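You operate a simulated robot arm through the tools that you are given. There is no shell and no other tool.

The job below is to be done with a simulated two-armed robot. You get a single attempt, and the scene is never put back.

JOB
Find the roughest bearing, leave the dial there, stop trainer, oil and cooling.
Fine: read all five while it runs, each till the needle settles; oil off once it stands still; no push refused; leave the other controls alone.

Only the result counts: the job must be done as asked and must still hold three seconds after the hand-in. Knocking over, shifting, dropping, spilling or breaking anything else fails it.

ROBOT AND FRAMES
Two 7-joint arms with fingered hands on one trunk that stands fixed in place. Base frame: the origin is at the foot of the trunk, x ahead of it, y to its left, z up. Readings come in m, degrees, newtons and seconds.
The left shoulder is at [0.106, 0.173, 0.997], the right one opposite. With the tool pointing down near the work surface each hand reaches from about 0.1 to 0.8 m from the base axis, measured 20 degrees to its own side. Payload 3.5 kg a hand.
Tool frame (each hand has its own): the origin (TCP) lies between the finger pads and is the grasp point; the fingertips stand 0.025 m ahead of it; z points along the fingers, y is the line along which they close. The gripper opens to 0.088 m; its body begins 0.029 m behind the TCP. The gripper is a hand of 3 fingers: y runs from the thumb to the fingers, the wrist lies at [-0.013, -0.097, -0.162] in the tool frame, and closing takes about 1.5 s.
Orientation is told as [roll, pitch, yaw] about the base's x, y, z axes, in that order, counted from this pose: with the fingers straight down and the wrist toward the robot, the tool's x, y and z point along [0, 1, 0], [1, 0, 0] and [0, 0, -1] of the base frame.

CONTROLS
- The arms move only by the tool apply_moves. It takes "left_rows", "right_rows" or both (then of equal length, played together; a hand with none holds still); each is a list of rows, each a list of 6 numbers: the shift along the base's x, y, z in m, then the turn, a rotation vector about the base's x, y, z in degrees. In form: [[x, y, z, ax, ay, az], ...]. A call has 1 to 20 rows; each row is the pose to reach, as a shift and turn from the pose commanded when the call began. "left_gripper" and "right_gripper" are, for a hand that has rows, the gripper command, from -1 (fully open) to 1 (shut), values between in proportion, set as the call begins (left out, the last holds). A row lasts 0.2 s, in which the tool goes at most 0.05 m and 8.6 degrees; a call with a longer step from one row to the next is refused whole, and so is a gripper value outside its range. A pose out of reach is approached as far as the arm can. The call stops where the force on the tool passes 40 N (or 10 N more than at its start, if that is more) or the arm is blocked; 0.2 s more then pass. Each finger travels about 0.072 m/s and halts on what it meets, pressing with about 31 N; the grip force reading is that of the motor and also rises with nothing between the fingers. The clock runs only during rows and for 0.2 s after the last one: add rows that repeat a pose to give the fingers time. It gives the time, the measured TCP pose, the force on the tool (base axes), the opening and the grip force at its end, in the units of the frame above (readings bear some noise), with the torque about the TCP (base axes, N m) and any sound that the robot's microphone picked up.
- Cameras (640 x 400 px; columns grow to the right, rows downward): "scene" is now at [0.2409, 0.0422, 1.2055]; the picture's right is [0.43, -0.89, -0.15], its down [-0.67, -0.21, -0.71] and it looks along [0.60, 0.41, -0.69] (base axes); focal length 276 px, centre (320, 200). "left" rides on the left gripper at [-0.058, -0.085, -0.099] in its tool frame; the picture's right is [-0.67, -0.35, 0.66], its down [0.69, -0.63, 0.37] and it looks along [0.28, 0.69, 0.66] (tool axes); focal length 261 px, centre (320, 200). "right" rides on the right gripper at [0.058, -0.085, -0.099] in its tool frame; the picture's right is [-0.67, 0.35, -0.66], its down [-0.69, -0.63, 0.37] and it looks along [-0.29, 0.69, 0.66] (tool axes); focal length 261 px, centre (320, 200). There is no depth. A picture from a camera that has moved, and an enlarged one, comes with that camera's place and axes in the base frame and with its lens.
- grab_frame(camera): a new picture of that camera. It takes no simulated time.
- lift_body(by): moves the trunk up (or, below 0, down) by that many m; the arms and the scene camera ride with it, the base frame stays. It gives what a move gives, with no picture.
- curl_fingers(index, middle, thumb_bend, thumb_turn, hand): sets how far each is bent, from 0 (flat) to 1 (curled in); at 0.3 the hand is open as for a grip, at 0.7 the pads meet at the TCP. One left out holds its place. A second passes; each finger stops where it meets its share of the squeeze, and holds until it gets a number again. A gripper value or a shape takes the hand back. It gives what a move gives, with no picture; readings hold the bend of each and the force on the fingers (four entries, about 0 where the hand has none), thumb and palm. thumb_turn goes from beside the hand (0) to across from the fingers (1), as for a grip.
- hand_shape(shape, hand): the hand has 3 fingers and takes this shape, open, in about a second: jaw (thumb against the fingers, like two jaws); tri (thumb and two fingers); tip (a fingertip pinch); poke (one finger out to press); point (the index stretched); flat (the hand flat); cup (the hand cupped); fist (a fist). The gripper value then closes the fingers along that shape, each until it touches; the sizes above hold for jaw. It gives what a move gives, with no picture.
- head_to(pan, tilt): turns the head with the scene camera to pan (to the left, within 86 degrees either way) and tilt (down, from -29 to 69), counted from straight ahead of the robot (the tilt from the chest, where the trunk bows). It gives what a move gives.
- close_up(camera, box): a new picture of the part [left, top, right, bottom] of that camera's present view, enlarged. It takes no simulated time.
- finish_job(): hands the job in; it is judged then, once.

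Nothing tells you positions but the pictures and the camera data. Unless the task says otherwise, let go and move clear before handing in.

The tools are called after "Call:" as name(argument=value, ...) on one line, values as JSON. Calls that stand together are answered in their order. apply_moves: Moves the arms, as the interface text tells. Its arguments: {"type":"object","properties":{"left_rows":{"type":"array","items":{"type":"array","items":{"type":"number"}}},"left_gripper":{"type":"number"},"right_rows":{"type":"array","items":{"type":"array","items":{"type":"number"}}},"right_gripper":{"type":"number"}},"required":[]} The other tools are called the same way: lift_body (by) moves the trunk up or down; hand_shape (shape, hand) gives the hand a shape; curl_fingers (index, middle, thumb_bend, thumb_turn, hand) moves the fingers one by one; head_to (pan, tilt) turns the head that bears the scene camera; grab_frame (camera) takes a picture; close_up (camera, box) takes an enlarged picture of a part of a camera's view; finish_job () hands the job in.

At the start:

```text
time: 0.0
left_tcp_pos: [0.3671, 0.4229, 0.9545]
left_ee_rot: [0.0, 0.0, 0.0]
left_contact_force: [0.1, 0.0, -0.6]
left_torque: [0.0, 0.0, 0.0]
left_gripper_width: 0.0875
left_gripper_force: 0.0
left_shape: jaw
left_bend: [0.3, 0.3, 0.3, 0.98]
left_finger forces: [0.0, 0.0, 0.1, 0.1, 0.0, 0.1]
right_tcp_pos: [0.3982, 0.066, 1.0037]
right_ee_rot: [0.0, 0.1, 0.1]
right_contact_force: [-0.2, -0.5, 1.6]
right_torque: [0.01, 0.01, -0.02]
right_gripper_width: 0.0874
right_gripper_force: 0.1
right_shape: jaw
right_bend: [0.3, 0.3, 0.3, 0.98]
right_finger forces: [0.1, 0.0, 0.1, 0.0, 0.1, 0.1]
trunk travel left (down, up): [-0.1, 0.355]
head pan, tilt (commanded): [27.2, 27.0]
```

scene: 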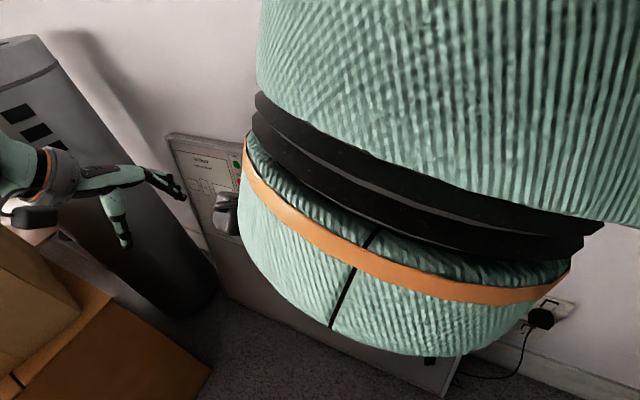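
right: 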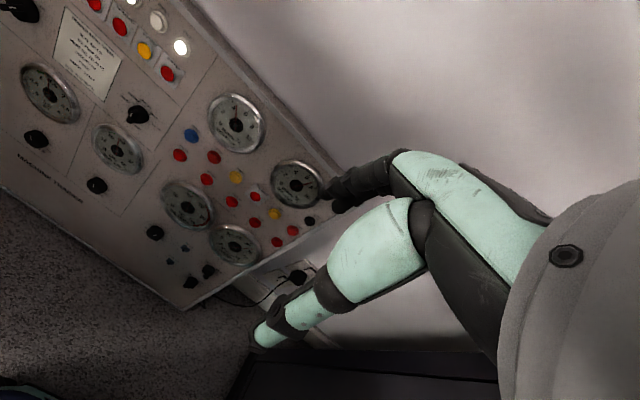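
left: 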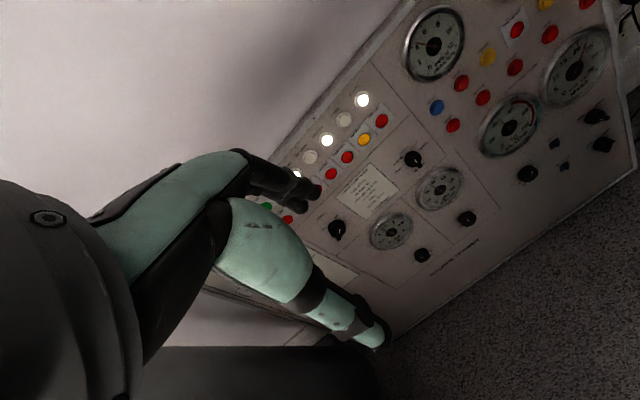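

I see a wall-mounted control panel with gauges, buttons and lamps, and the right arm is blocking much of the head camera. I'll take enlarged pictures first to read the panel before moving anything.

Call:
close_up(camera="right", box=[0, 0, 340, 212])

Call:
close_up(camera="left", box=[240, 60, 480, 210])

Call:
close_up(camera="left", box=[400, 0, 640, 200])

Call:
close_up(camera="scene", box=[150, 120, 310, 280])

```text
1.88 times, centred on (170, 106) of right
camera zoom: at [0.3141, 0.1238, 1.1043], right [0.35, -0.67, 0.66], down [-0.63, -0.69, -0.37], along [0.69, -0.29, -0.66], focal length 491 px, centre (602, 377)
```

zoom: 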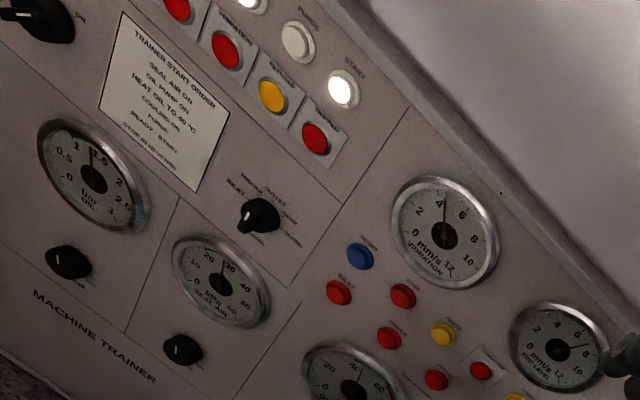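

```text
2.67 times, centred on (360, 135) of left
camera zoom: at [0.2814, 0.3645, 1.0547], right [-0.35, -0.67, -0.66], down [-0.63, 0.69, -0.37], along [0.69, 0.28, -0.66], focal length 695 px, centre (213, 373)
```

zoom: 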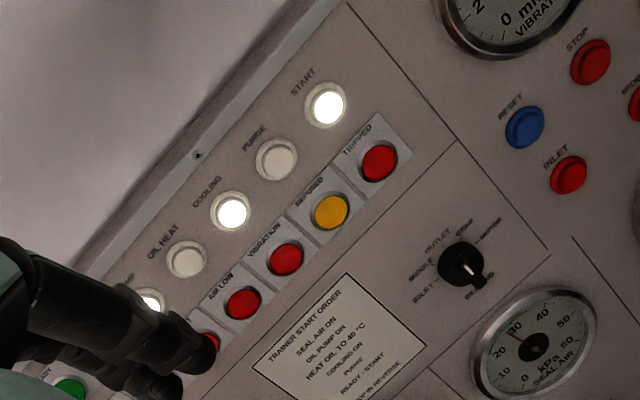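

```text
2.00 times, centred on (520, 100) of left
camera zoom: at [0.2814, 0.3645, 1.0547], right [-0.35, -0.67, -0.66], down [-0.63, 0.69, -0.37], along [0.69, 0.28, -0.66], focal length 521 px, centre (-80, 400)
```

zoom: 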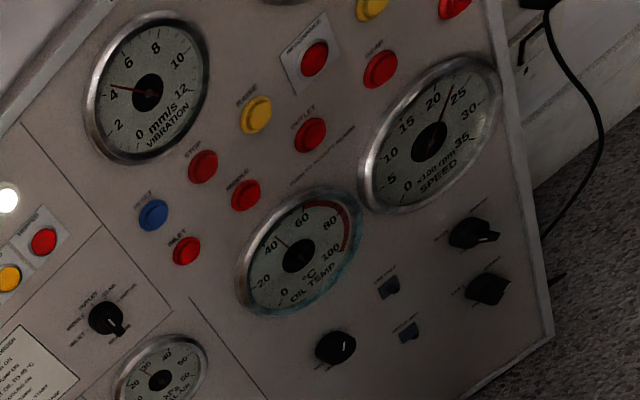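

```text
2.50 times, centred on (230, 200) of scene
camera zoom: at [0.2409, 0.0422, 1.2055], right [0.43, -0.89, -0.15], down [-0.67, -0.21, -0.71], along [0.6, 0.41, -0.69], focal length 690 px, centre (545, 200)
```

zoom: 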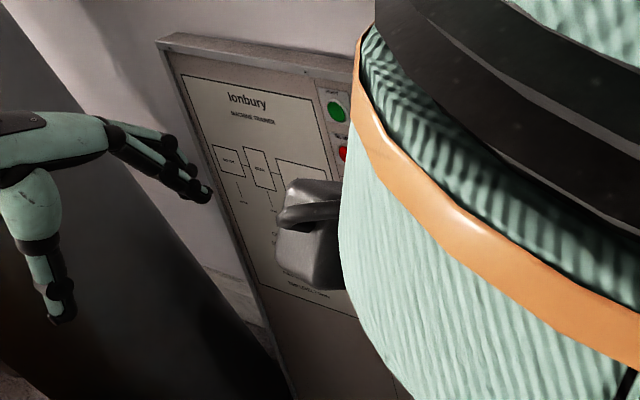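

The panel leans back slightly, with the START lamp near [0.68, 0.32, 0.77] and the vibration gauge near [0.68, 0.18, 0.735]. I'll turn the head to look around before moving the right arm out of its view.

Call:
head_to(pan=-30, tilt=30)

Call:
grab_frame(camera="scene")

```text
time: 1.3
left_tcp_pos: [0.3656, 0.4235, 0.9564]
left_ee_rot: [0.0, 0.0, 0.0]
left_contact_force: [0.0, 0.2, 0.4]
left_torque: [0.0, 0.02, 0.02]
left_gripper_width: 0.0878
left_gripper_force: 0.1
left_shape: jaw
left_bend: [0.3, 0.3, 0.3, 0.98]
left_finger forces: [0.1, 0.0, 0.0, 0.0, 0.0, 0.0]
right_tcp_pos: [0.3995, 0.065, 1.0024]
right_ee_rot: [-0.2, 0.4, -0.4]
right_contact_force: [0.2, 0.4, 0.0]
right_torque: [-0.01, 0.01, 0.01]
right_gripper_width: 0.0878
right_gripper_force: 0.0
right_shape: jaw
right_bend: [0.3, 0.3, 0.3, 0.98]
right_finger forces: [0.1, 0.0, 0.1, 0.0, 0.0, 0.0]
trunk travel left (down, up): [-0.1, 0.355]
head pan, tilt (commanded): [-30.0, 30.0]
```

```text
taken
camera scene: at [0.2441, -0.03, 1.2017], right [-0.32, -0.94, 0.11], down [-0.71, 0.16, -0.68], along [0.63, -0.29, -0.72], focal length 276 px, centre (320, 200)
```

scene: 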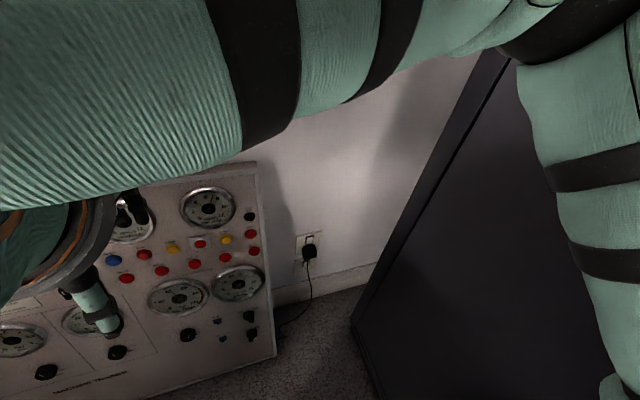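

The panel is on the left and a tall dark object stands on the right; the right forearm covers part of the view. I'll pull the right hand back, to the right and lower, staying clear of the panel.

Call:
apply_moves(right_rows=[[-0.015, -0.03, -0.02, 0, 0, 0], [-0.03, -0.06, -0.04, 0, 0, 0], [-0.045, -0.09, -0.06, 0, 0, 0], [-0.06, -0.12, -0.08, 0, 0, 0], [-0.075, -0.15, -0.1, 0, 0, 0], [-0.09, -0.18, -0.12, 0, 0, 0], [-0.1, -0.2, -0.15, 0, 0, 0]])

Call:
head_to(pan=15, tilt=30)

Call:
grab_frame(camera="scene")

```text
time: 2.9
left_tcp_pos: [0.3676, 0.4233, 0.9546]
left_ee_rot: [0.1, 0.2, 0.0]
left_contact_force: [1.2, 0.5, 0.0]
left_torque: [0.02, 0.03, 0.01]
left_gripper_width: 0.0876
left_gripper_force: 0.1
left_shape: jaw
left_bend: [0.3, 0.3, 0.3, 0.98]
left_finger forces: [0.0, 0.0, 0.0, 0.0, 0.0, 0.1]
right_tcp_pos: [0.3694, -0.0322, 0.9073]
right_ee_rot: [-0.6, -0.2, 0.7]
right_contact_force: [0.6, 0.1, 0.4]
right_torque: [0.01, 0.0, 0.02]
right_gripper_width: 0.088
right_gripper_force: 0.1
right_shape: jaw
right_bend: [0.3, 0.3, 0.3, 0.98]
right_finger forces: [0.0, 0.0, 0.0, 0.0, 0.0, 0.0]
right hand out of reach, approached as far as the arm can: row 4, 5, 6, 7
trunk travel left (down, up): [-0.1, 0.355]
head pan, tilt (commanded): [-30.0, 30.0]
```

```text
time: 4.0
left_tcp_pos: [0.3658, 0.4225, 0.956]
left_ee_rot: [-0.1, 0.0, 0.0]
left_contact_force: [-0.4, 0.1, -0.5]
left_torque: [0.02, 0.03, -0.02]
left_gripper_width: 0.0878
left_gripper_force: 0.0
left_shape: jaw
left_bend: [0.3, 0.3, 0.3, 0.98]
left_finger forces: [0.1, 0.0, 0.0, 0.0, 0.1, 0.1]
right_tcp_pos: [0.3671, -0.033, 0.9098]
right_ee_rot: [-0.6, -0.3, 0.9]
right_contact_force: [-0.1, -0.6, 0.1]
right_torque: [-0.02, -0.01, -0.01]
right_gripper_width: 0.0879
right_gripper_force: 0.0
right_shape: jaw
right_bend: [0.3, 0.3, 0.3, 0.98]
right_finger forces: [0.0, 0.0, 0.0, 0.1, 0.0, 0.0]
trunk travel left (down, up): [-0.1, 0.355]
head pan, tilt (commanded): [15.0, 30.0]
```

```text
taken
camera scene: at [0.2451, 0.0236, 1.1991], right [0.24, -0.97, -0.08], down [-0.74, -0.13, -0.66], along [0.63, 0.22, -0.74], focal length 276 px, centre (320, 200)
```

scene: 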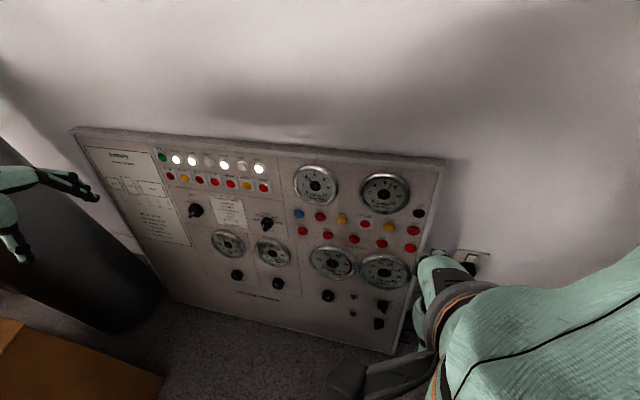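

The head camera now shows the whole panel. I'll take enlarged pictures to read labels, dials and knobs.

Call:
close_up(camera="scene", box=[70, 120, 230, 220])

Call:
close_up(camera="scene", box=[150, 140, 290, 228])

Call:
close_up(camera="scene", box=[180, 190, 320, 300])

Call:
close_up(camera="scene", box=[285, 155, 445, 255])

Call:
close_up(camera="scene", box=[290, 230, 440, 350])

```text
4.00 times, centred on (150, 170) of scene
camera zoom: at [0.2451, 0.0236, 1.1991], right [0.24, -0.97, -0.08], down [-0.74, -0.13, -0.66], along [0.63, 0.22, -0.74], focal length 1104 px, centre (1000, 320)
```

zoom: 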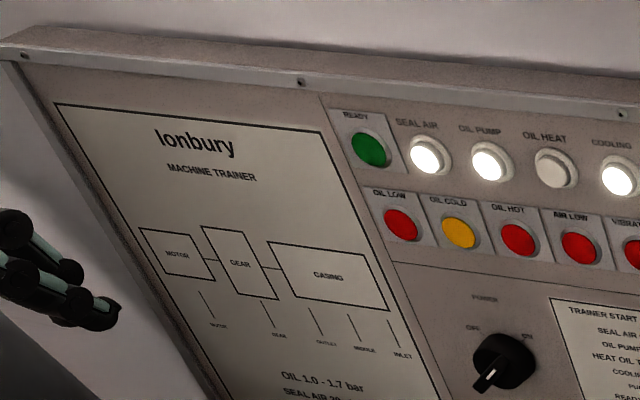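

```text
4.55 times, centred on (220, 184) of scene
camera zoom: at [0.2451, 0.0236, 1.1991], right [0.24, -0.97, -0.08], down [-0.74, -0.13, -0.66], along [0.63, 0.22, -0.74], focal length 1255 px, centre (774, 273)
```

zoom: 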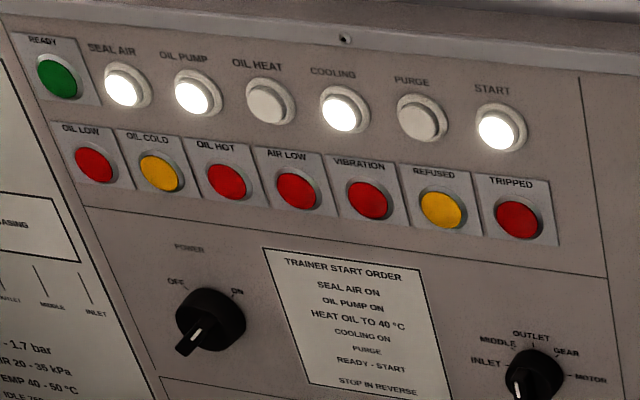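

```text
3.64 times, centred on (250, 245) of scene
camera zoom: at [0.2451, 0.0236, 1.1991], right [0.24, -0.97, -0.08], down [-0.74, -0.13, -0.66], along [0.63, 0.22, -0.74], focal length 1004 px, centre (574, 36)
```

zoom: 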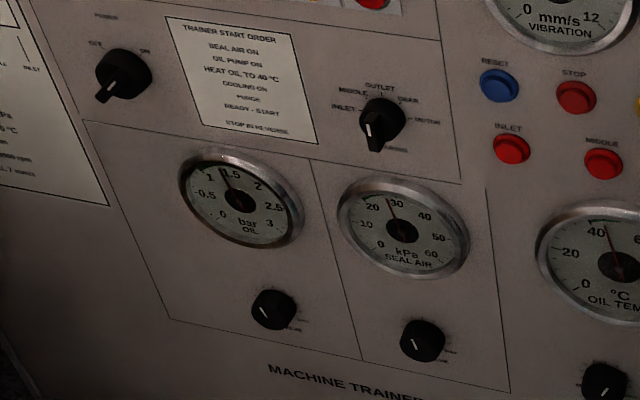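

```text
4.00 times, centred on (365, 205) of scene
camera zoom: at [0.2451, 0.0236, 1.1991], right [0.24, -0.97, -0.08], down [-0.74, -0.13, -0.66], along [0.63, 0.22, -0.74], focal length 1104 px, centre (140, 180)
```

zoom: 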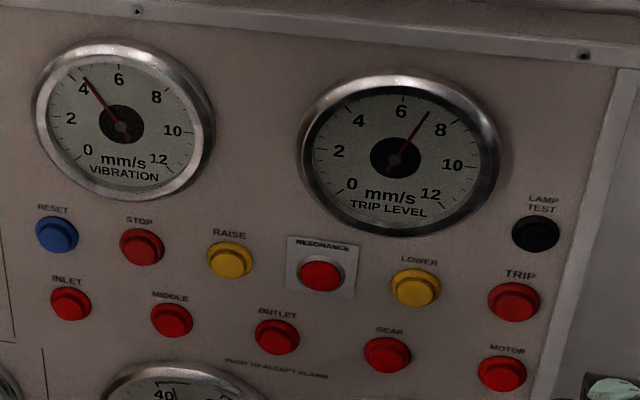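

```text
3.33 times, centred on (365, 290) of scene
camera zoom: at [0.2451, 0.0236, 1.1991], right [0.24, -0.97, -0.08], down [-0.74, -0.13, -0.66], along [0.63, 0.22, -0.74], focal length 920 px, centre (170, -100)
```

zoom: 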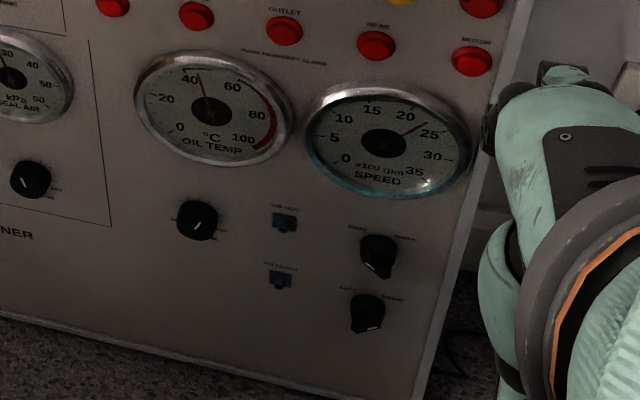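

Lit keys are SEAL AIR, OIL PUMP, COOLING and START, and the speed is about 2350 rpm. I'll zoom harder on the selector and power knobs to learn where they point.

Call:
close_up(camera="scene", box=[245, 205, 293, 235])

Call:
close_up(camera="scene", box=[176, 192, 224, 222])

Call:
close_up(camera="left", box=[375, 130, 455, 180])

Call:
grab_frame(camera="right")

```text
13.33 times, centred on (269, 220) of scene
camera zoom: at [0.2451, 0.0236, 1.1991], right [0.24, -0.97, -0.08], down [-0.74, -0.13, -0.66], along [0.63, 0.22, -0.74], focal length 3680 px, centre (1000, -67)
```

zoom: 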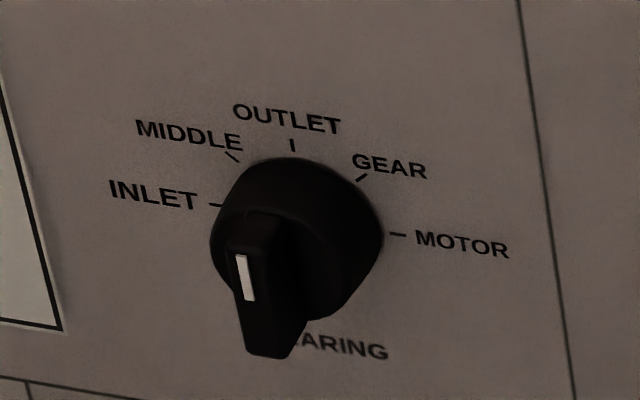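

```text
13.33 times, centred on (200, 207) of scene
camera zoom: at [0.2451, 0.0236, 1.1991], right [0.24, -0.97, -0.08], down [-0.74, -0.13, -0.66], along [0.63, 0.22, -0.74], focal length 3680 px, centre (1920, 107)
```

zoom: 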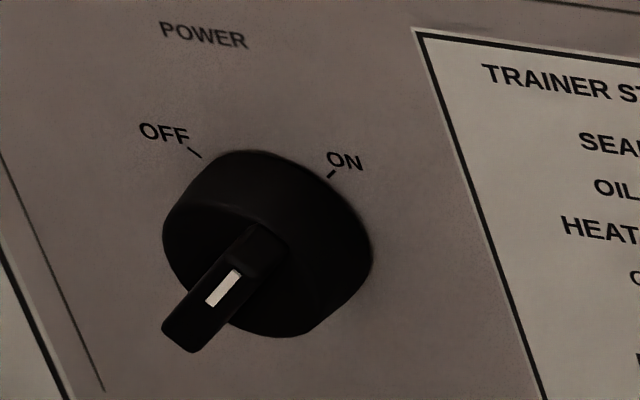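

```text
8.00 times, centred on (415, 155) of left
camera zoom: at [0.2815, 0.3645, 1.0547], right [-0.35, -0.67, -0.66], down [-0.63, 0.69, -0.37], along [0.69, 0.28, -0.66], focal length 2085 px, centre (-440, 560)
```

zoom: 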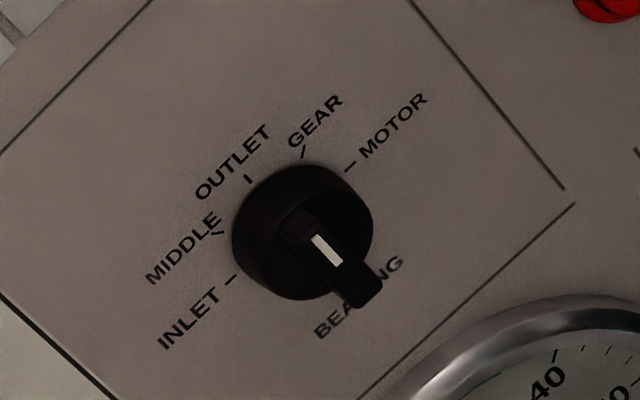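

```text
taken
camera right: at [0.2811, 0.0259, 1.0077], right [0.35, -0.66, 0.67], down [-0.62, -0.7, -0.36], along [0.7, -0.28, -0.65], focal length 261 px, centre (320, 200)
```

right: 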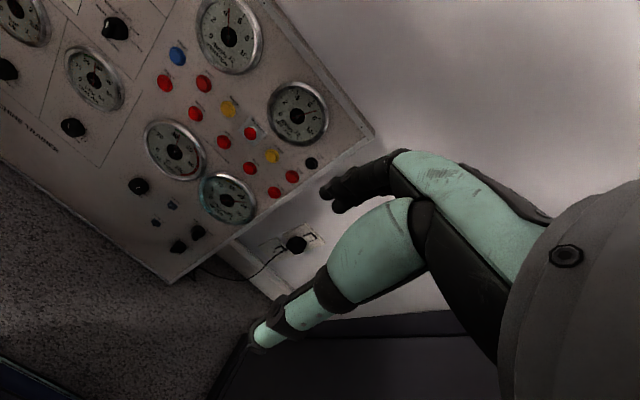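

The selector now points at OUTLET (vertical fin), with the vibration gauge at about 4.1 mm/s. Before swinging the left hand towards the panel I'll look to the left for what stands near that arm.

Call:
head_to(pan=60, tilt=35)

Call:
grab_frame(camera="scene")

Call:
grab_frame(camera="left")

Call:
close_up(camera="right", box=[150, 0, 350, 125])

```text
time: 5.1
left_tcp_pos: [0.3661, 0.4224, 0.9552]
left_ee_rot: [0.0, 0.0, 0.0]
left_contact_force: [-0.3, -0.3, -0.4]
left_torque: [0.0, 0.01, 0.01]
left_gripper_width: 0.0878
left_gripper_force: 0.0
left_shape: jaw
left_bend: [0.3, 0.3, 0.3, 0.98]
left_finger forces: [0.0, 0.0, 0.0, 0.1, 0.0, 0.0]
right_tcp_pos: [0.3678, -0.0341, 0.9091]
right_ee_rot: [-0.5, -0.5, 0.9]
right_contact_force: [0.0, -0.2, 0.7]
right_torque: [0.0, -0.03, 0.01]
right_gripper_width: 0.0879
right_gripper_force: 0.1
right_shape: jaw
right_bend: [0.3, 0.3, 0.3, 0.98]
right_finger forces: [0.1, 0.0, 0.1, 0.1, 0.0, 0.0]
trunk travel left (down, up): [-0.1, 0.355]
head pan, tilt (commanded): [60.0, 35.0]
```

```text
taken
camera scene: at [0.2016, 0.0765, 1.2057], right [0.82, -0.5, -0.28], down [-0.54, -0.5, -0.68], along [0.2, 0.71, -0.68], focal length 276 px, centre (320, 200)
```

scene: 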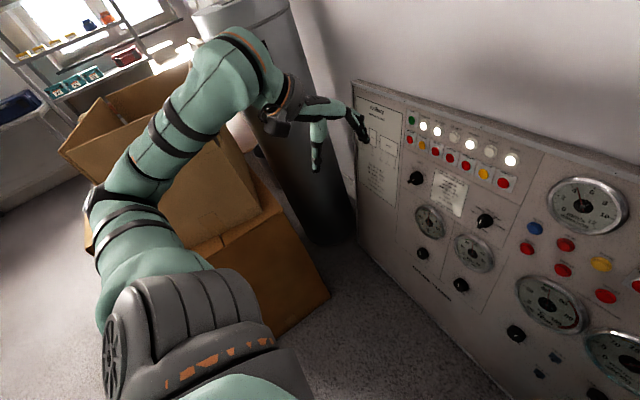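

```text
taken
camera left: at [0.2814, 0.3645, 1.0547], right [-0.35, -0.67, -0.66], down [-0.63, 0.69, -0.37], along [0.69, 0.28, -0.66], focal length 261 px, centre (320, 200)
```

left: 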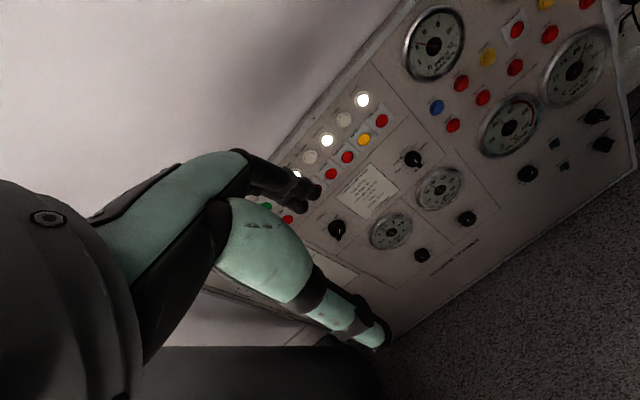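

```text
3.20 times, centred on (250, 62) of right
camera zoom: at [0.281, 0.0259, 1.0077], right [0.35, -0.66, 0.67], down [-0.62, -0.7, -0.36], along [0.7, -0.28, -0.65], focal length 834 px, centre (544, 640)
```

zoom: 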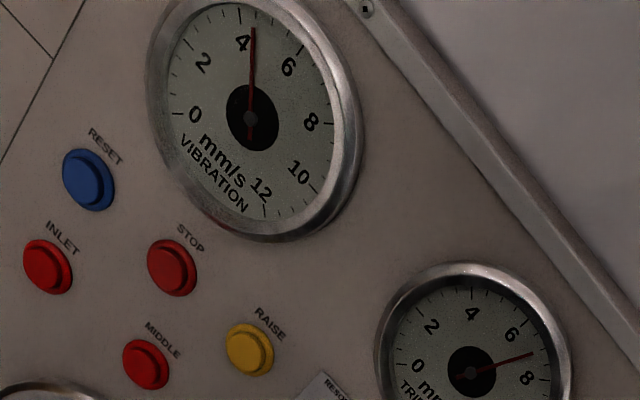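

The boxes and tank stand well left of the working area, so the left hand is free to move to the panel. I'll swing the left hand so its fingers face the panel squarely, stopping about 0.15 m short of it.

Call:
apply_moves(left_rows=[[0.011, -0.008, -0.021, 0, -6.3, 0], [0.022, -0.016, -0.042, 0, -12.6, 0], [0.033, -0.024, -0.063, 0, -18.9, 0], [0.044, -0.032, -0.084, 0, -25.2, 0], [0.055, -0.04, -0.105, 0, -31.5, 0], [0.066, -0.048, -0.126, 0, -37.8, 0], [0.077, -0.056, -0.147, 0, -44.1, 0], [0.088, -0.064, -0.168, 0, -50.4, 0], [0.099, -0.072, -0.189, 0, -56.7, 0], [0.11, -0.08, -0.21, 0, -63, 0], [0.121, -0.088, -0.231, 0, -69.3, 0], [0.132, -0.093, -0.255, 0, -75.6, 0]])

Call:
grab_frame(camera="scene")

Call:
grab_frame(camera="left")

```text
time: 7.7
left_tcp_pos: [0.5, 0.3302, 0.7002]
left_ee_rot: [-0.2, -75.5, 0.2]
left_contact_force: [0.1, -0.3, 0.6]
left_torque: [-0.03, -0.04, -0.03]
left_gripper_width: 0.088
left_gripper_force: 0.1
left_shape: jaw
left_bend: [0.3, 0.3, 0.3, 0.98]
left_finger forces: [0.0, 0.1, 0.0, 0.1, 0.0, 0.0]
left hand out of reach, approached as far as the arm can: row 3, 4
right_tcp_pos: [0.3674, -0.0318, 0.9088]
right_ee_rot: [-0.6, -0.3, 0.7]
right_contact_force: [0.9, 0.3, -0.1]
right_torque: [0.01, -0.04, 0.02]
right_gripper_width: 0.0877
right_gripper_force: 0.0
right_shape: jaw
right_bend: [0.3, 0.3, 0.3, 0.98]
right_finger forces: [0.0, 0.0, 0.0, 0.0, 0.1, 0.0]
trunk travel left (down, up): [-0.1, 0.355]
head pan, tilt (commanded): [60.0, 35.0]
```

```text
taken
camera scene: at [0.2021, 0.0766, 1.2056], right [0.82, -0.5, -0.28], down [-0.54, -0.5, -0.68], along [0.2, 0.71, -0.68], focal length 276 px, centre (320, 200)
```

scene: 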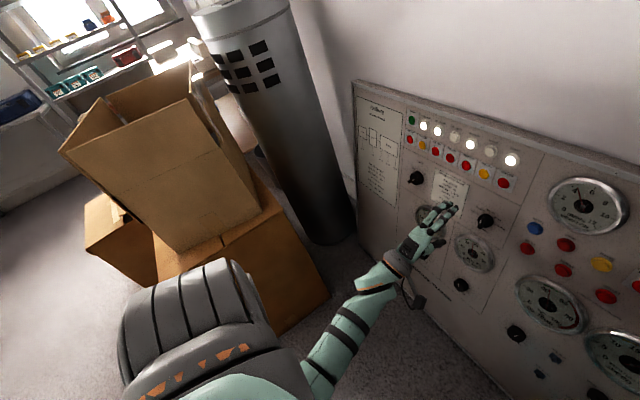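

```text
taken
camera left: at [0.3819, 0.2709, 0.6423], right [0.55, -0.67, -0.5], down [0.2, 0.69, -0.7], along [0.81, 0.29, 0.51], focal length 261 px, centre (320, 200)
```

left: 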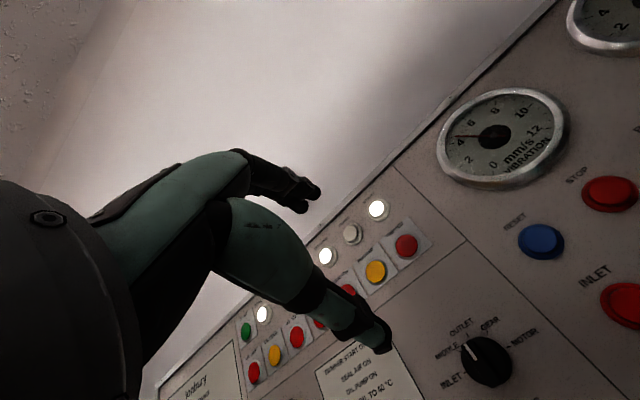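

The left hand now faces the panel squarely and reached its pose exactly. I'll zoom the hand camera on the selector and keys for pointer direction and triangulation.

Call:
close_up(camera="left", box=[430, 310, 574, 400])

Call:
close_up(camera="left", box=[220, 180, 460, 330])

Call:
close_up(camera="left", box=[420, 70, 640, 208])

Call:
close_up(camera="scene", box=[380, 180, 520, 280])

```text
4.44 times, centred on (502, 355) of left
camera zoom: at [0.3819, 0.2709, 0.6423], right [0.55, -0.67, -0.5], down [0.2, 0.69, -0.7], along [0.81, 0.29, 0.51], focal length 1158 px, centre (-489, -489)
```

zoom: 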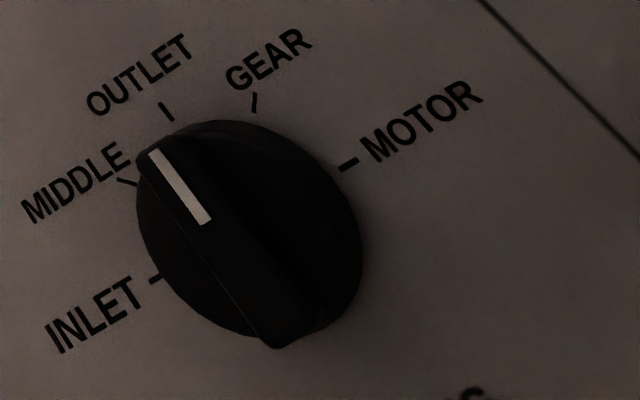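

```text
2.67 times, centred on (340, 255) of left
camera zoom: at [0.3819, 0.2709, 0.6423], right [0.55, -0.67, -0.5], down [0.2, 0.69, -0.7], along [0.81, 0.29, 0.51], focal length 695 px, centre (267, 53)
```

zoom: 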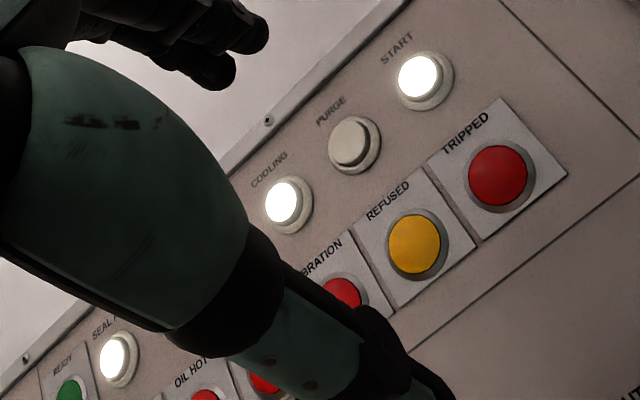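

```text
2.90 times, centred on (530, 139) of left
camera zoom: at [0.3819, 0.2709, 0.6423], right [0.55, -0.67, -0.5], down [0.2, 0.69, -0.7], along [0.81, 0.29, 0.51], focal length 756 px, centre (-289, 377)
```

zoom: 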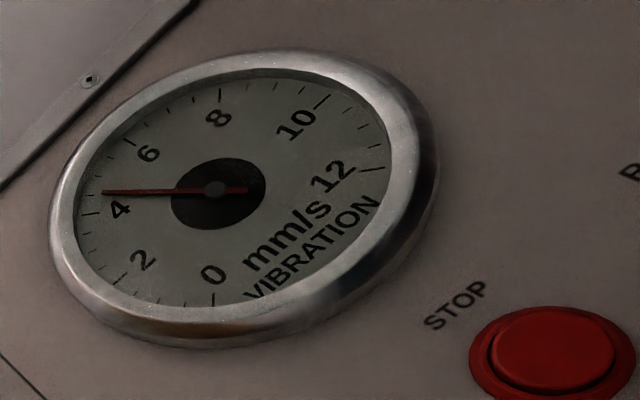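

```text
4.00 times, centred on (450, 230) of scene
camera zoom: at [0.2021, 0.0766, 1.2056], right [0.82, -0.5, -0.28], down [-0.54, -0.5, -0.68], along [0.2, 0.71, -0.68], focal length 1104 px, centre (-200, 80)
```

zoom: 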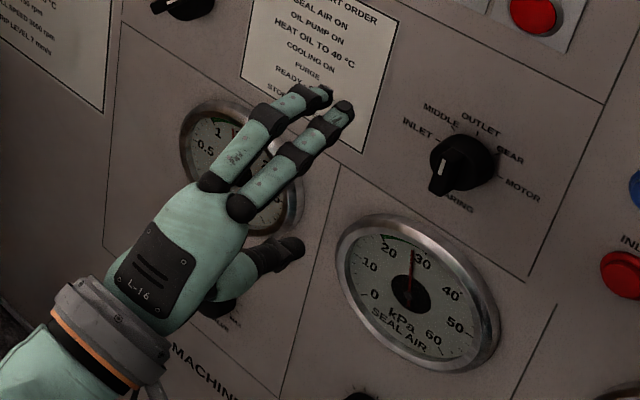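

The selector clearly points at OUTLET, its base centre at about [0.653, 0.331, 0.592], and its fin stands about 0.027 m off the panel. I'll turn the left hand 90° about the panel normal so the jaws close sideways on the upright fin, staying at a safe standoff.

Call:
apply_moves(left_rows=[[0.002, 0, -0.007, 7.92, 0, -2.04], [0.004, 0, -0.014, 15.84, 0, -4.07], [0.006, 0, -0.021, 23.76, 0, -6.11], [0.008, 0, -0.028, 31.68, 0, -8.15], [0.01, 0, -0.035, 39.6, 0, -10.19], [0.012, 0, -0.042, 47.52, 0, -12.22], [0.014, 0, -0.049, 55.44, 0, -14.26], [0.016, 0, -0.056, 63.36, 0, -16.3], [0.018, 0, -0.063, 71.28, 0, -18.34], [0.02, 0.0005, -0.069, 79.2, 0, -20.37], [0.0227, 0.001, -0.0746, 87.12, 0, -22.41]])

Call:
grab_frame(camera="scene")

Call:
grab_frame(camera="left")

Call:
grab_frame(camera="right")

```text
time: 10.1
left_tcp_pos: [0.521, 0.3325, 0.6256]
left_ee_rot: [75.5, 0.0, -90.1]
left_contact_force: [-0.4, -0.1, -0.4]
left_torque: [-0.01, 0.02, 0.0]
left_gripper_width: 0.0879
left_gripper_force: 0.1
left_shape: jaw
left_bend: [0.3, 0.3, 0.3, 0.98]
left_finger forces: [0.0, 0.0, 0.0, 0.0, 0.1, 0.0]
right_tcp_pos: [0.3657, -0.0321, 0.9077]
right_ee_rot: [-0.7, -0.3, 0.8]
right_contact_force: [-1.5, 0.6, 0.0]
right_torque: [0.01, -0.04, -0.01]
right_gripper_width: 0.088
right_gripper_force: 0.0
right_shape: jaw
right_bend: [0.3, 0.3, 0.3, 0.98]
right_finger forces: [0.1, 0.1, 0.0, 0.0, 0.1, 0.1]
trunk travel left (down, up): [-0.1, 0.355]
head pan, tilt (commanded): [60.0, 35.0]
```

```text
taken
camera scene: at [0.2016, 0.0766, 1.2057], right [0.82, -0.5, -0.28], down [-0.54, -0.5, -0.68], along [0.2, 0.71, -0.68], focal length 276 px, centre (320, 200)
```

scene: 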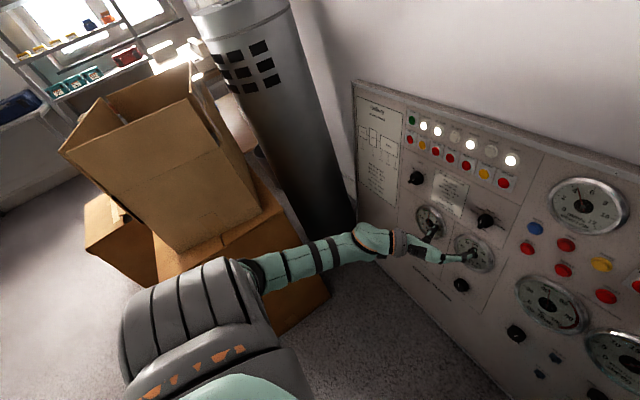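

```text
taken
camera left: at [0.4106, 0.4161, 0.5944], right [0.47, 0.35, -0.81], down [0.53, 0.63, 0.57], along [0.71, -0.7, 0.11], focal length 261 px, centre (320, 200)
```

left: 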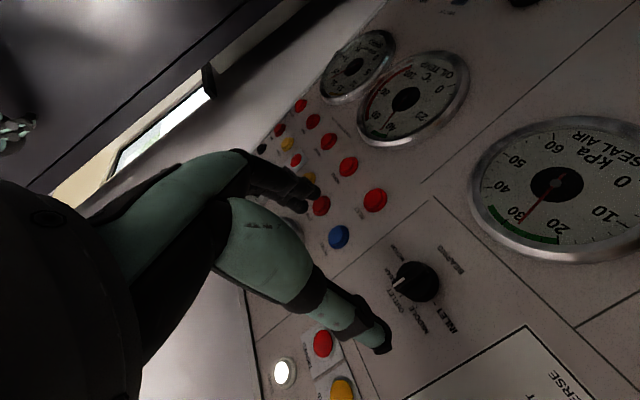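

```text
taken
camera right: at [0.2814, 0.0259, 1.007], right [0.35, -0.66, 0.67], down [-0.62, -0.7, -0.36], along [0.7, -0.28, -0.65], focal length 261 px, centre (320, 200)
```

right: 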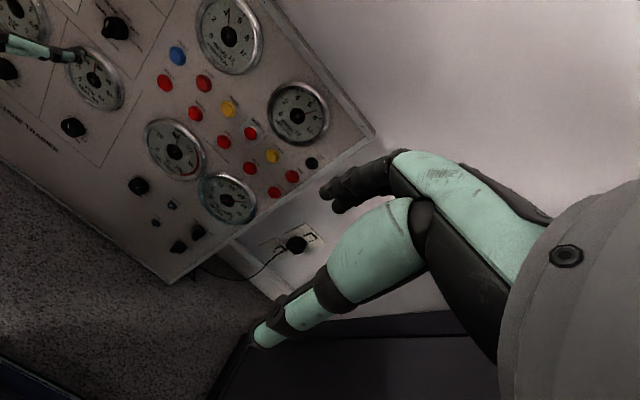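

The turn worked and the gauge is visible from the right hand's camera. I'll close in along the panel normal to just in front of the fin and check alignment.

Call:
apply_moves(left_rows=[[0.0215, 0, -0.0055, 0, 0, 0], [0.043, 0, -0.011, 0, 0, 0], [0.0646, 0, -0.0166, 0, 0, 0]])

Call:
close_up(camera="scene", box=[400, 180, 544, 270])

Call:
grab_frame(camera="left")

Call:
close_up(camera="right", box=[0, 0, 144, 90])

```text
time: 10.9
left_tcp_pos: [0.5848, 0.3304, 0.6074]
left_ee_rot: [75.4, 0.0, -90.0]
left_contact_force: [-0.1, 0.4, 0.7]
left_torque: [0.01, 0.0, -0.01]
left_gripper_width: 0.088
left_gripper_force: 0.0
left_shape: jaw
left_bend: [0.3, 0.3, 0.3, 0.98]
left_finger forces: [0.0, 0.0, 0.1, 0.1, 0.0, 0.0]
right_tcp_pos: [0.368, -0.0324, 0.9083]
right_ee_rot: [-0.6, -0.3, 0.7]
right_contact_force: [-0.1, 0.1, 0.5]
right_torque: [-0.02, 0.0, 0.04]
right_gripper_width: 0.088
right_gripper_force: 0.0
right_shape: jaw
right_bend: [0.3, 0.3, 0.3, 0.98]
right_finger forces: [0.1, 0.0, 0.1, 0.0, 0.0, 0.1]
trunk travel left (down, up): [-0.1, 0.355]
head pan, tilt (commanded): [60.0, 35.0]
```

```text
4.44 times, centred on (472, 225) of scene
camera zoom: at [0.202, 0.0765, 1.2056], right [0.82, -0.5, -0.28], down [-0.54, -0.5, -0.68], along [0.2, 0.71, -0.68], focal length 1227 px, centre (-356, 89)
```

zoom: 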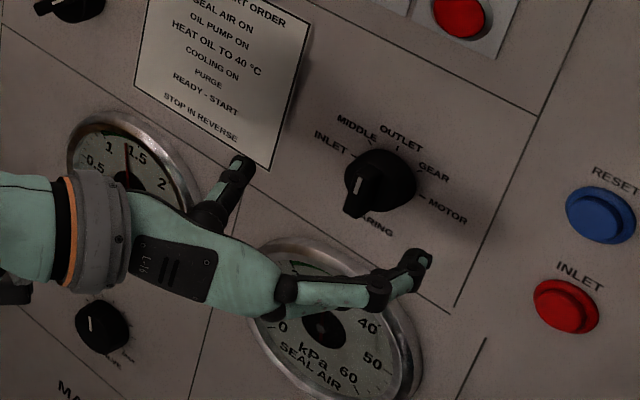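

```text
taken
camera left: at [0.4747, 0.4144, 0.5771], right [0.47, 0.35, -0.81], down [0.53, 0.63, 0.57], along [0.71, -0.69, 0.11], focal length 261 px, centre (320, 200)
```

left: 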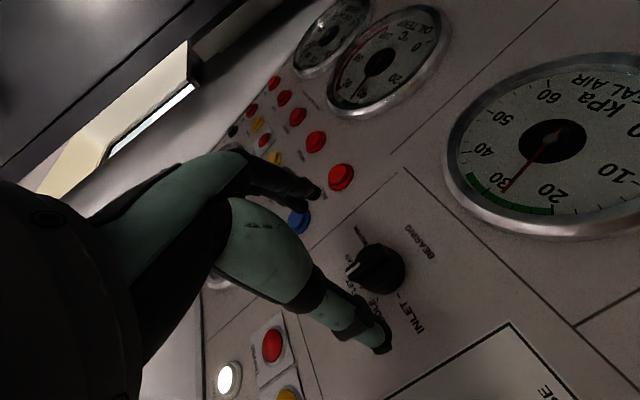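

```text
4.44 times, centred on (72, 45) of right
camera zoom: at [0.2818, 0.0259, 1.0069], right [0.35, -0.66, 0.66], down [-0.62, -0.7, -0.36], along [0.7, -0.28, -0.65], focal length 1158 px, centre (1422, 889)
```

zoom: 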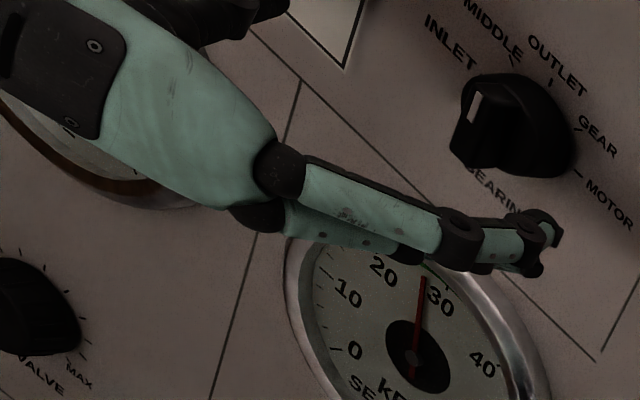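

The open jaws straddle the fin line well, fingers right and thumb left. I'll advance about 0.028 m along the normal so the tips flank the fin, then check before closing.

Call:
apply_moves(left_rows=[[0.0136, 0, -0.0035, 0, 0, 0], [0.0271, 0, -0.007, 0, 0, 0]])

Call:
close_up(camera="scene", box=[430, 190, 526, 250])

Call:
close_up(camera="right", box=[40, 0, 152, 70])

Call:
close_up(camera="left", box=[250, 150, 442, 270])

```text
time: 11.5
left_tcp_pos: [0.6124, 0.3319, 0.6004]
left_ee_rot: [75.4, 0.0, -90.0]
left_contact_force: [-0.7, 0.0, -0.2]
left_torque: [0.04, 0.0, -0.02]
left_gripper_width: 0.0879
left_gripper_force: 0.1
left_shape: jaw
left_bend: [0.3, 0.3, 0.3, 0.98]
left_finger forces: [0.0, 0.0, 0.0, 0.0, 0.1, 0.0]
right_tcp_pos: [0.3676, -0.0319, 0.9074]
right_ee_rot: [-0.5, -0.4, 0.9]
right_contact_force: [-0.1, 0.2, 0.2]
right_torque: [-0.01, 0.01, 0.0]
right_gripper_width: 0.0877
right_gripper_force: 0.1
right_shape: jaw
right_bend: [0.3, 0.3, 0.3, 0.98]
right_finger forces: [0.1, 0.1, 0.0, 0.0, 0.1, 0.0]
trunk travel left (down, up): [-0.1, 0.355]
head pan, tilt (commanded): [60.0, 35.0]
```

```text
6.67 times, centred on (478, 220) of scene
camera zoom: at [0.2017, 0.0765, 1.2057], right [0.82, -0.5, -0.28], down [-0.54, -0.5, -0.68], along [0.2, 0.71, -0.68], focal length 1840 px, centre (-733, 67)
```

zoom: 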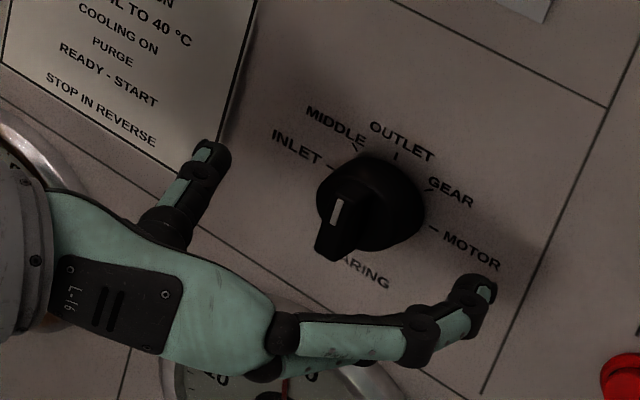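

```text
5.71 times, centred on (96, 35) of right
camera zoom: at [0.2815, 0.0259, 1.007], right [0.35, -0.66, 0.67], down [-0.62, -0.7, -0.36], along [0.7, -0.28, -0.65], focal length 1489 px, centre (1600, 1143)
```

zoom: 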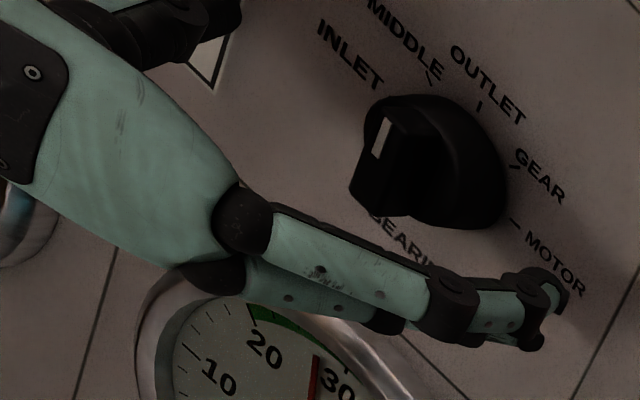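

```text
3.33 times, centred on (346, 210) of left
camera zoom: at [0.5016, 0.4149, 0.5695], right [0.47, 0.35, -0.81], down [0.53, 0.63, 0.57], along [0.71, -0.69, 0.11], focal length 869 px, centre (233, 167)
```

zoom: 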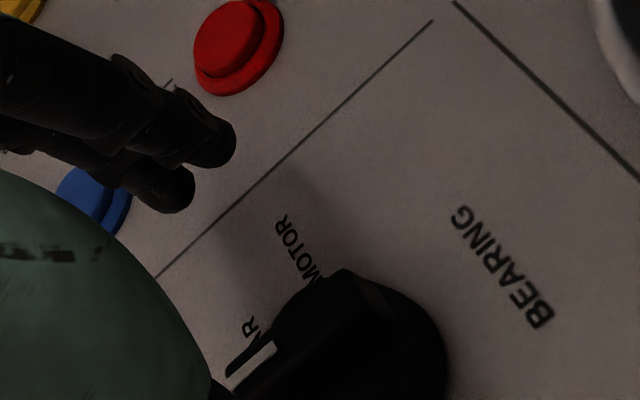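

Both sides flank the fin with no contact and it's roughly centred. I'll close the jaws on the fin while holding position.

Call:
apply_moves(left_rows=[[0, 0, 0, 0, 0, 0], [0, 0, 0, 0, 0, 0], [0, 0, 0, 0, 0, 0], [0, 0, 0, 0, 0, 0], [0, 0, 0, 0, 0, 0], [0, 0, 0, 0, 0, 0], [0, 0, 0, 0, 0, 0], [0, 0, 0, 0, 0, 0]], left_gripper=1)

Call:
close_up(camera="scene", box=[430, 190, 526, 250])

Call:
close_up(camera="right", box=[40, 0, 152, 70])

Call:
close_up(camera="right", box=[180, 0, 276, 80])

```text
time: 13.3
left_tcp_pos: [0.6093, 0.3309, 0.6013]
left_ee_rot: [75.6, 0.1, -90.0]
left_contact_force: [-24.7, -3.2, -3.4]
left_torque: [0.01, 0.22, 0.01]
left_gripper_width: 0.0042
left_gripper_force: 31.2
left_shape: jaw
left_bend: [0.71, 0.67, 0.74, 1.0]
left_finger forces: [27.0, 11.5, 0.0, 0.1, 35.6, 0.0]
right_tcp_pos: [0.3652, -0.0324, 0.9093]
right_ee_rot: [-0.6, -0.5, 0.8]
right_contact_force: [0.2, 0.5, 1.0]
right_torque: [0.05, 0.04, 0.0]
right_gripper_width: 0.0881
right_gripper_force: 0.0
right_shape: jaw
right_bend: [0.3, 0.3, 0.3, 0.98]
right_finger forces: [0.0, 0.1, 0.1, 0.1, 0.0, 0.1]
trunk travel left (down, up): [-0.1, 0.355]
head pan, tilt (commanded): [60.0, 35.0]
```

```text
6.67 times, centred on (478, 220) of scene
camera zoom: at [0.1993, 0.0765, 1.206], right [0.82, -0.5, -0.28], down [-0.54, -0.5, -0.68], along [0.2, 0.71, -0.68], focal length 1840 px, centre (-733, 67)
```

zoom: 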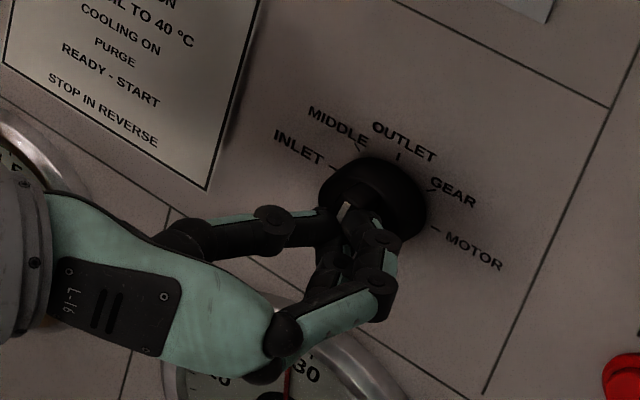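

```text
5.71 times, centred on (96, 35) of right
camera zoom: at [0.2794, 0.0259, 1.0075], right [0.35, -0.66, 0.67], down [-0.62, -0.7, -0.36], along [0.7, -0.28, -0.65], focal length 1489 px, centre (1600, 1143)
```

zoom: 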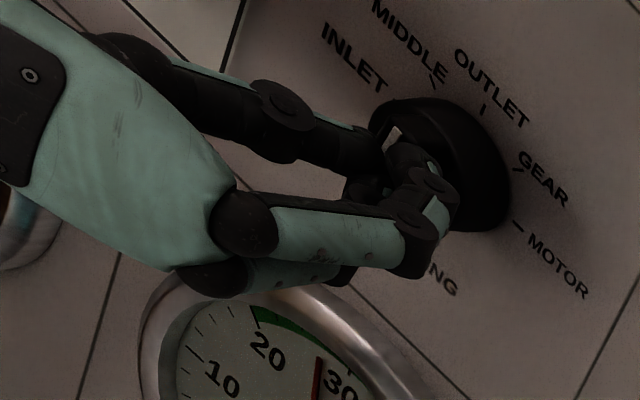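

```text
5.00 times, centred on (228, 40) of right
camera zoom: at [0.2794, 0.0259, 1.0075], right [0.35, -0.66, 0.67], down [-0.62, -0.7, -0.36], along [0.7, -0.28, -0.65], focal length 1303 px, centre (780, 1000)
```

zoom: 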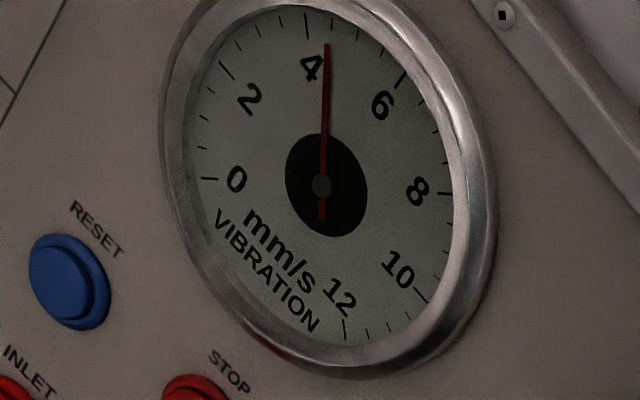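

The jaws hold the fin, with the tips pressing lightly on the disc, and OUTLET reads about 4.4. I'll ease back 2.5 mm and turn the knob 45° counter-clockwise to MIDDLE.

Call:
apply_moves(left_rows=[[-0.0024, 0, 0.0006, 0, 0, 0], [-0.0024, 0, 0.0006, -7.26, 0, 1.87], [-0.0024, 0, 0.0006, -14.52, 0, 3.74], [-0.0024, 0, 0.0006, -21.78, 0, 5.6], [-0.0024, 0, 0.0006, -29.04, 0, 7.47], [-0.0024, 0, 0.0006, -36.3, 0, 9.34], [-0.0024, 0, 0.0006, -43.56, 0, 11.2]])

Call:
close_up(camera="scene", box=[430, 190, 526, 250])

Call:
close_up(camera="right", box=[40, 0, 152, 70])

Call:
close_up(camera="right", box=[180, 0, 276, 80])

```text
time: 14.9
left_tcp_pos: [0.6094, 0.3312, 0.603]
left_ee_rot: [70.1, -43.4, -76.1]
left_contact_force: [-9.6, -6.0, -5.4]
left_torque: [-0.05, 0.22, -0.2]
left_gripper_width: 0.0042
left_gripper_force: 31.3
left_shape: jaw
left_bend: [0.71, 0.68, 0.74, 1.0]
left_finger forces: [23.9, 9.0, 0.1, 0.0, 30.4, 0.0]
right_tcp_pos: [0.3665, -0.0329, 0.9088]
right_ee_rot: [-0.6, -0.3, 0.8]
right_contact_force: [-0.4, -0.6, 0.0]
right_torque: [0.0, 0.02, 0.01]
right_gripper_width: 0.0877
right_gripper_force: 0.0
right_shape: jaw
right_bend: [0.3, 0.3, 0.3, 0.98]
right_finger forces: [0.1, 0.1, 0.0, 0.0, 0.0, 0.1]
trunk travel left (down, up): [-0.1, 0.355]
head pan, tilt (commanded): [60.0, 35.0]
```

```text
6.67 times, centred on (478, 220) of scene
camera zoom: at [0.2014, 0.0761, 1.2058], right [0.82, -0.5, -0.28], down [-0.54, -0.5, -0.68], along [0.2, 0.71, -0.68], focal length 1840 px, centre (-733, 67)
```

zoom: 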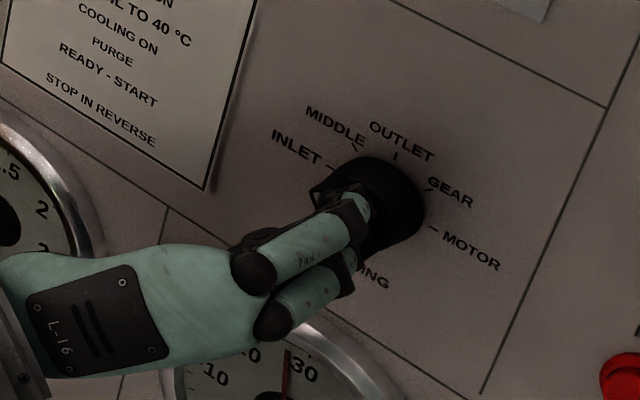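

```text
5.71 times, centred on (96, 35) of right
camera zoom: at [0.2812, 0.0255, 1.0071], right [0.35, -0.66, 0.66], down [-0.62, -0.7, -0.36], along [0.7, -0.28, -0.65], focal length 1489 px, centre (1600, 1143)
```

zoom: 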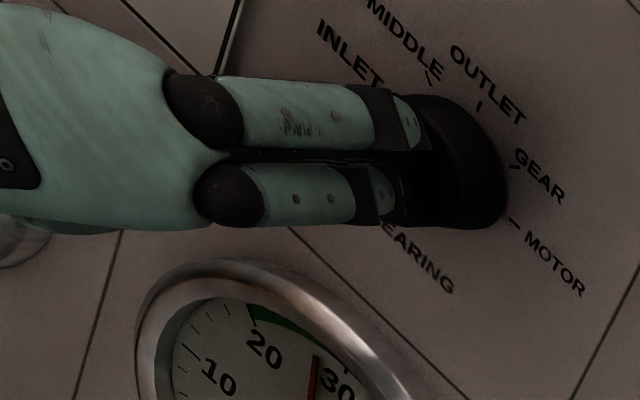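

```text
5.00 times, centred on (228, 40) of right
camera zoom: at [0.2812, 0.0255, 1.0071], right [0.35, -0.66, 0.66], down [-0.62, -0.7, -0.36], along [0.7, -0.28, -0.65], focal length 1303 px, centre (780, 1000)
```

zoom: 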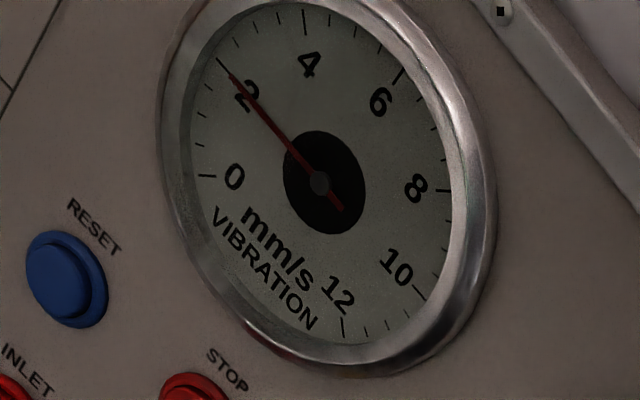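

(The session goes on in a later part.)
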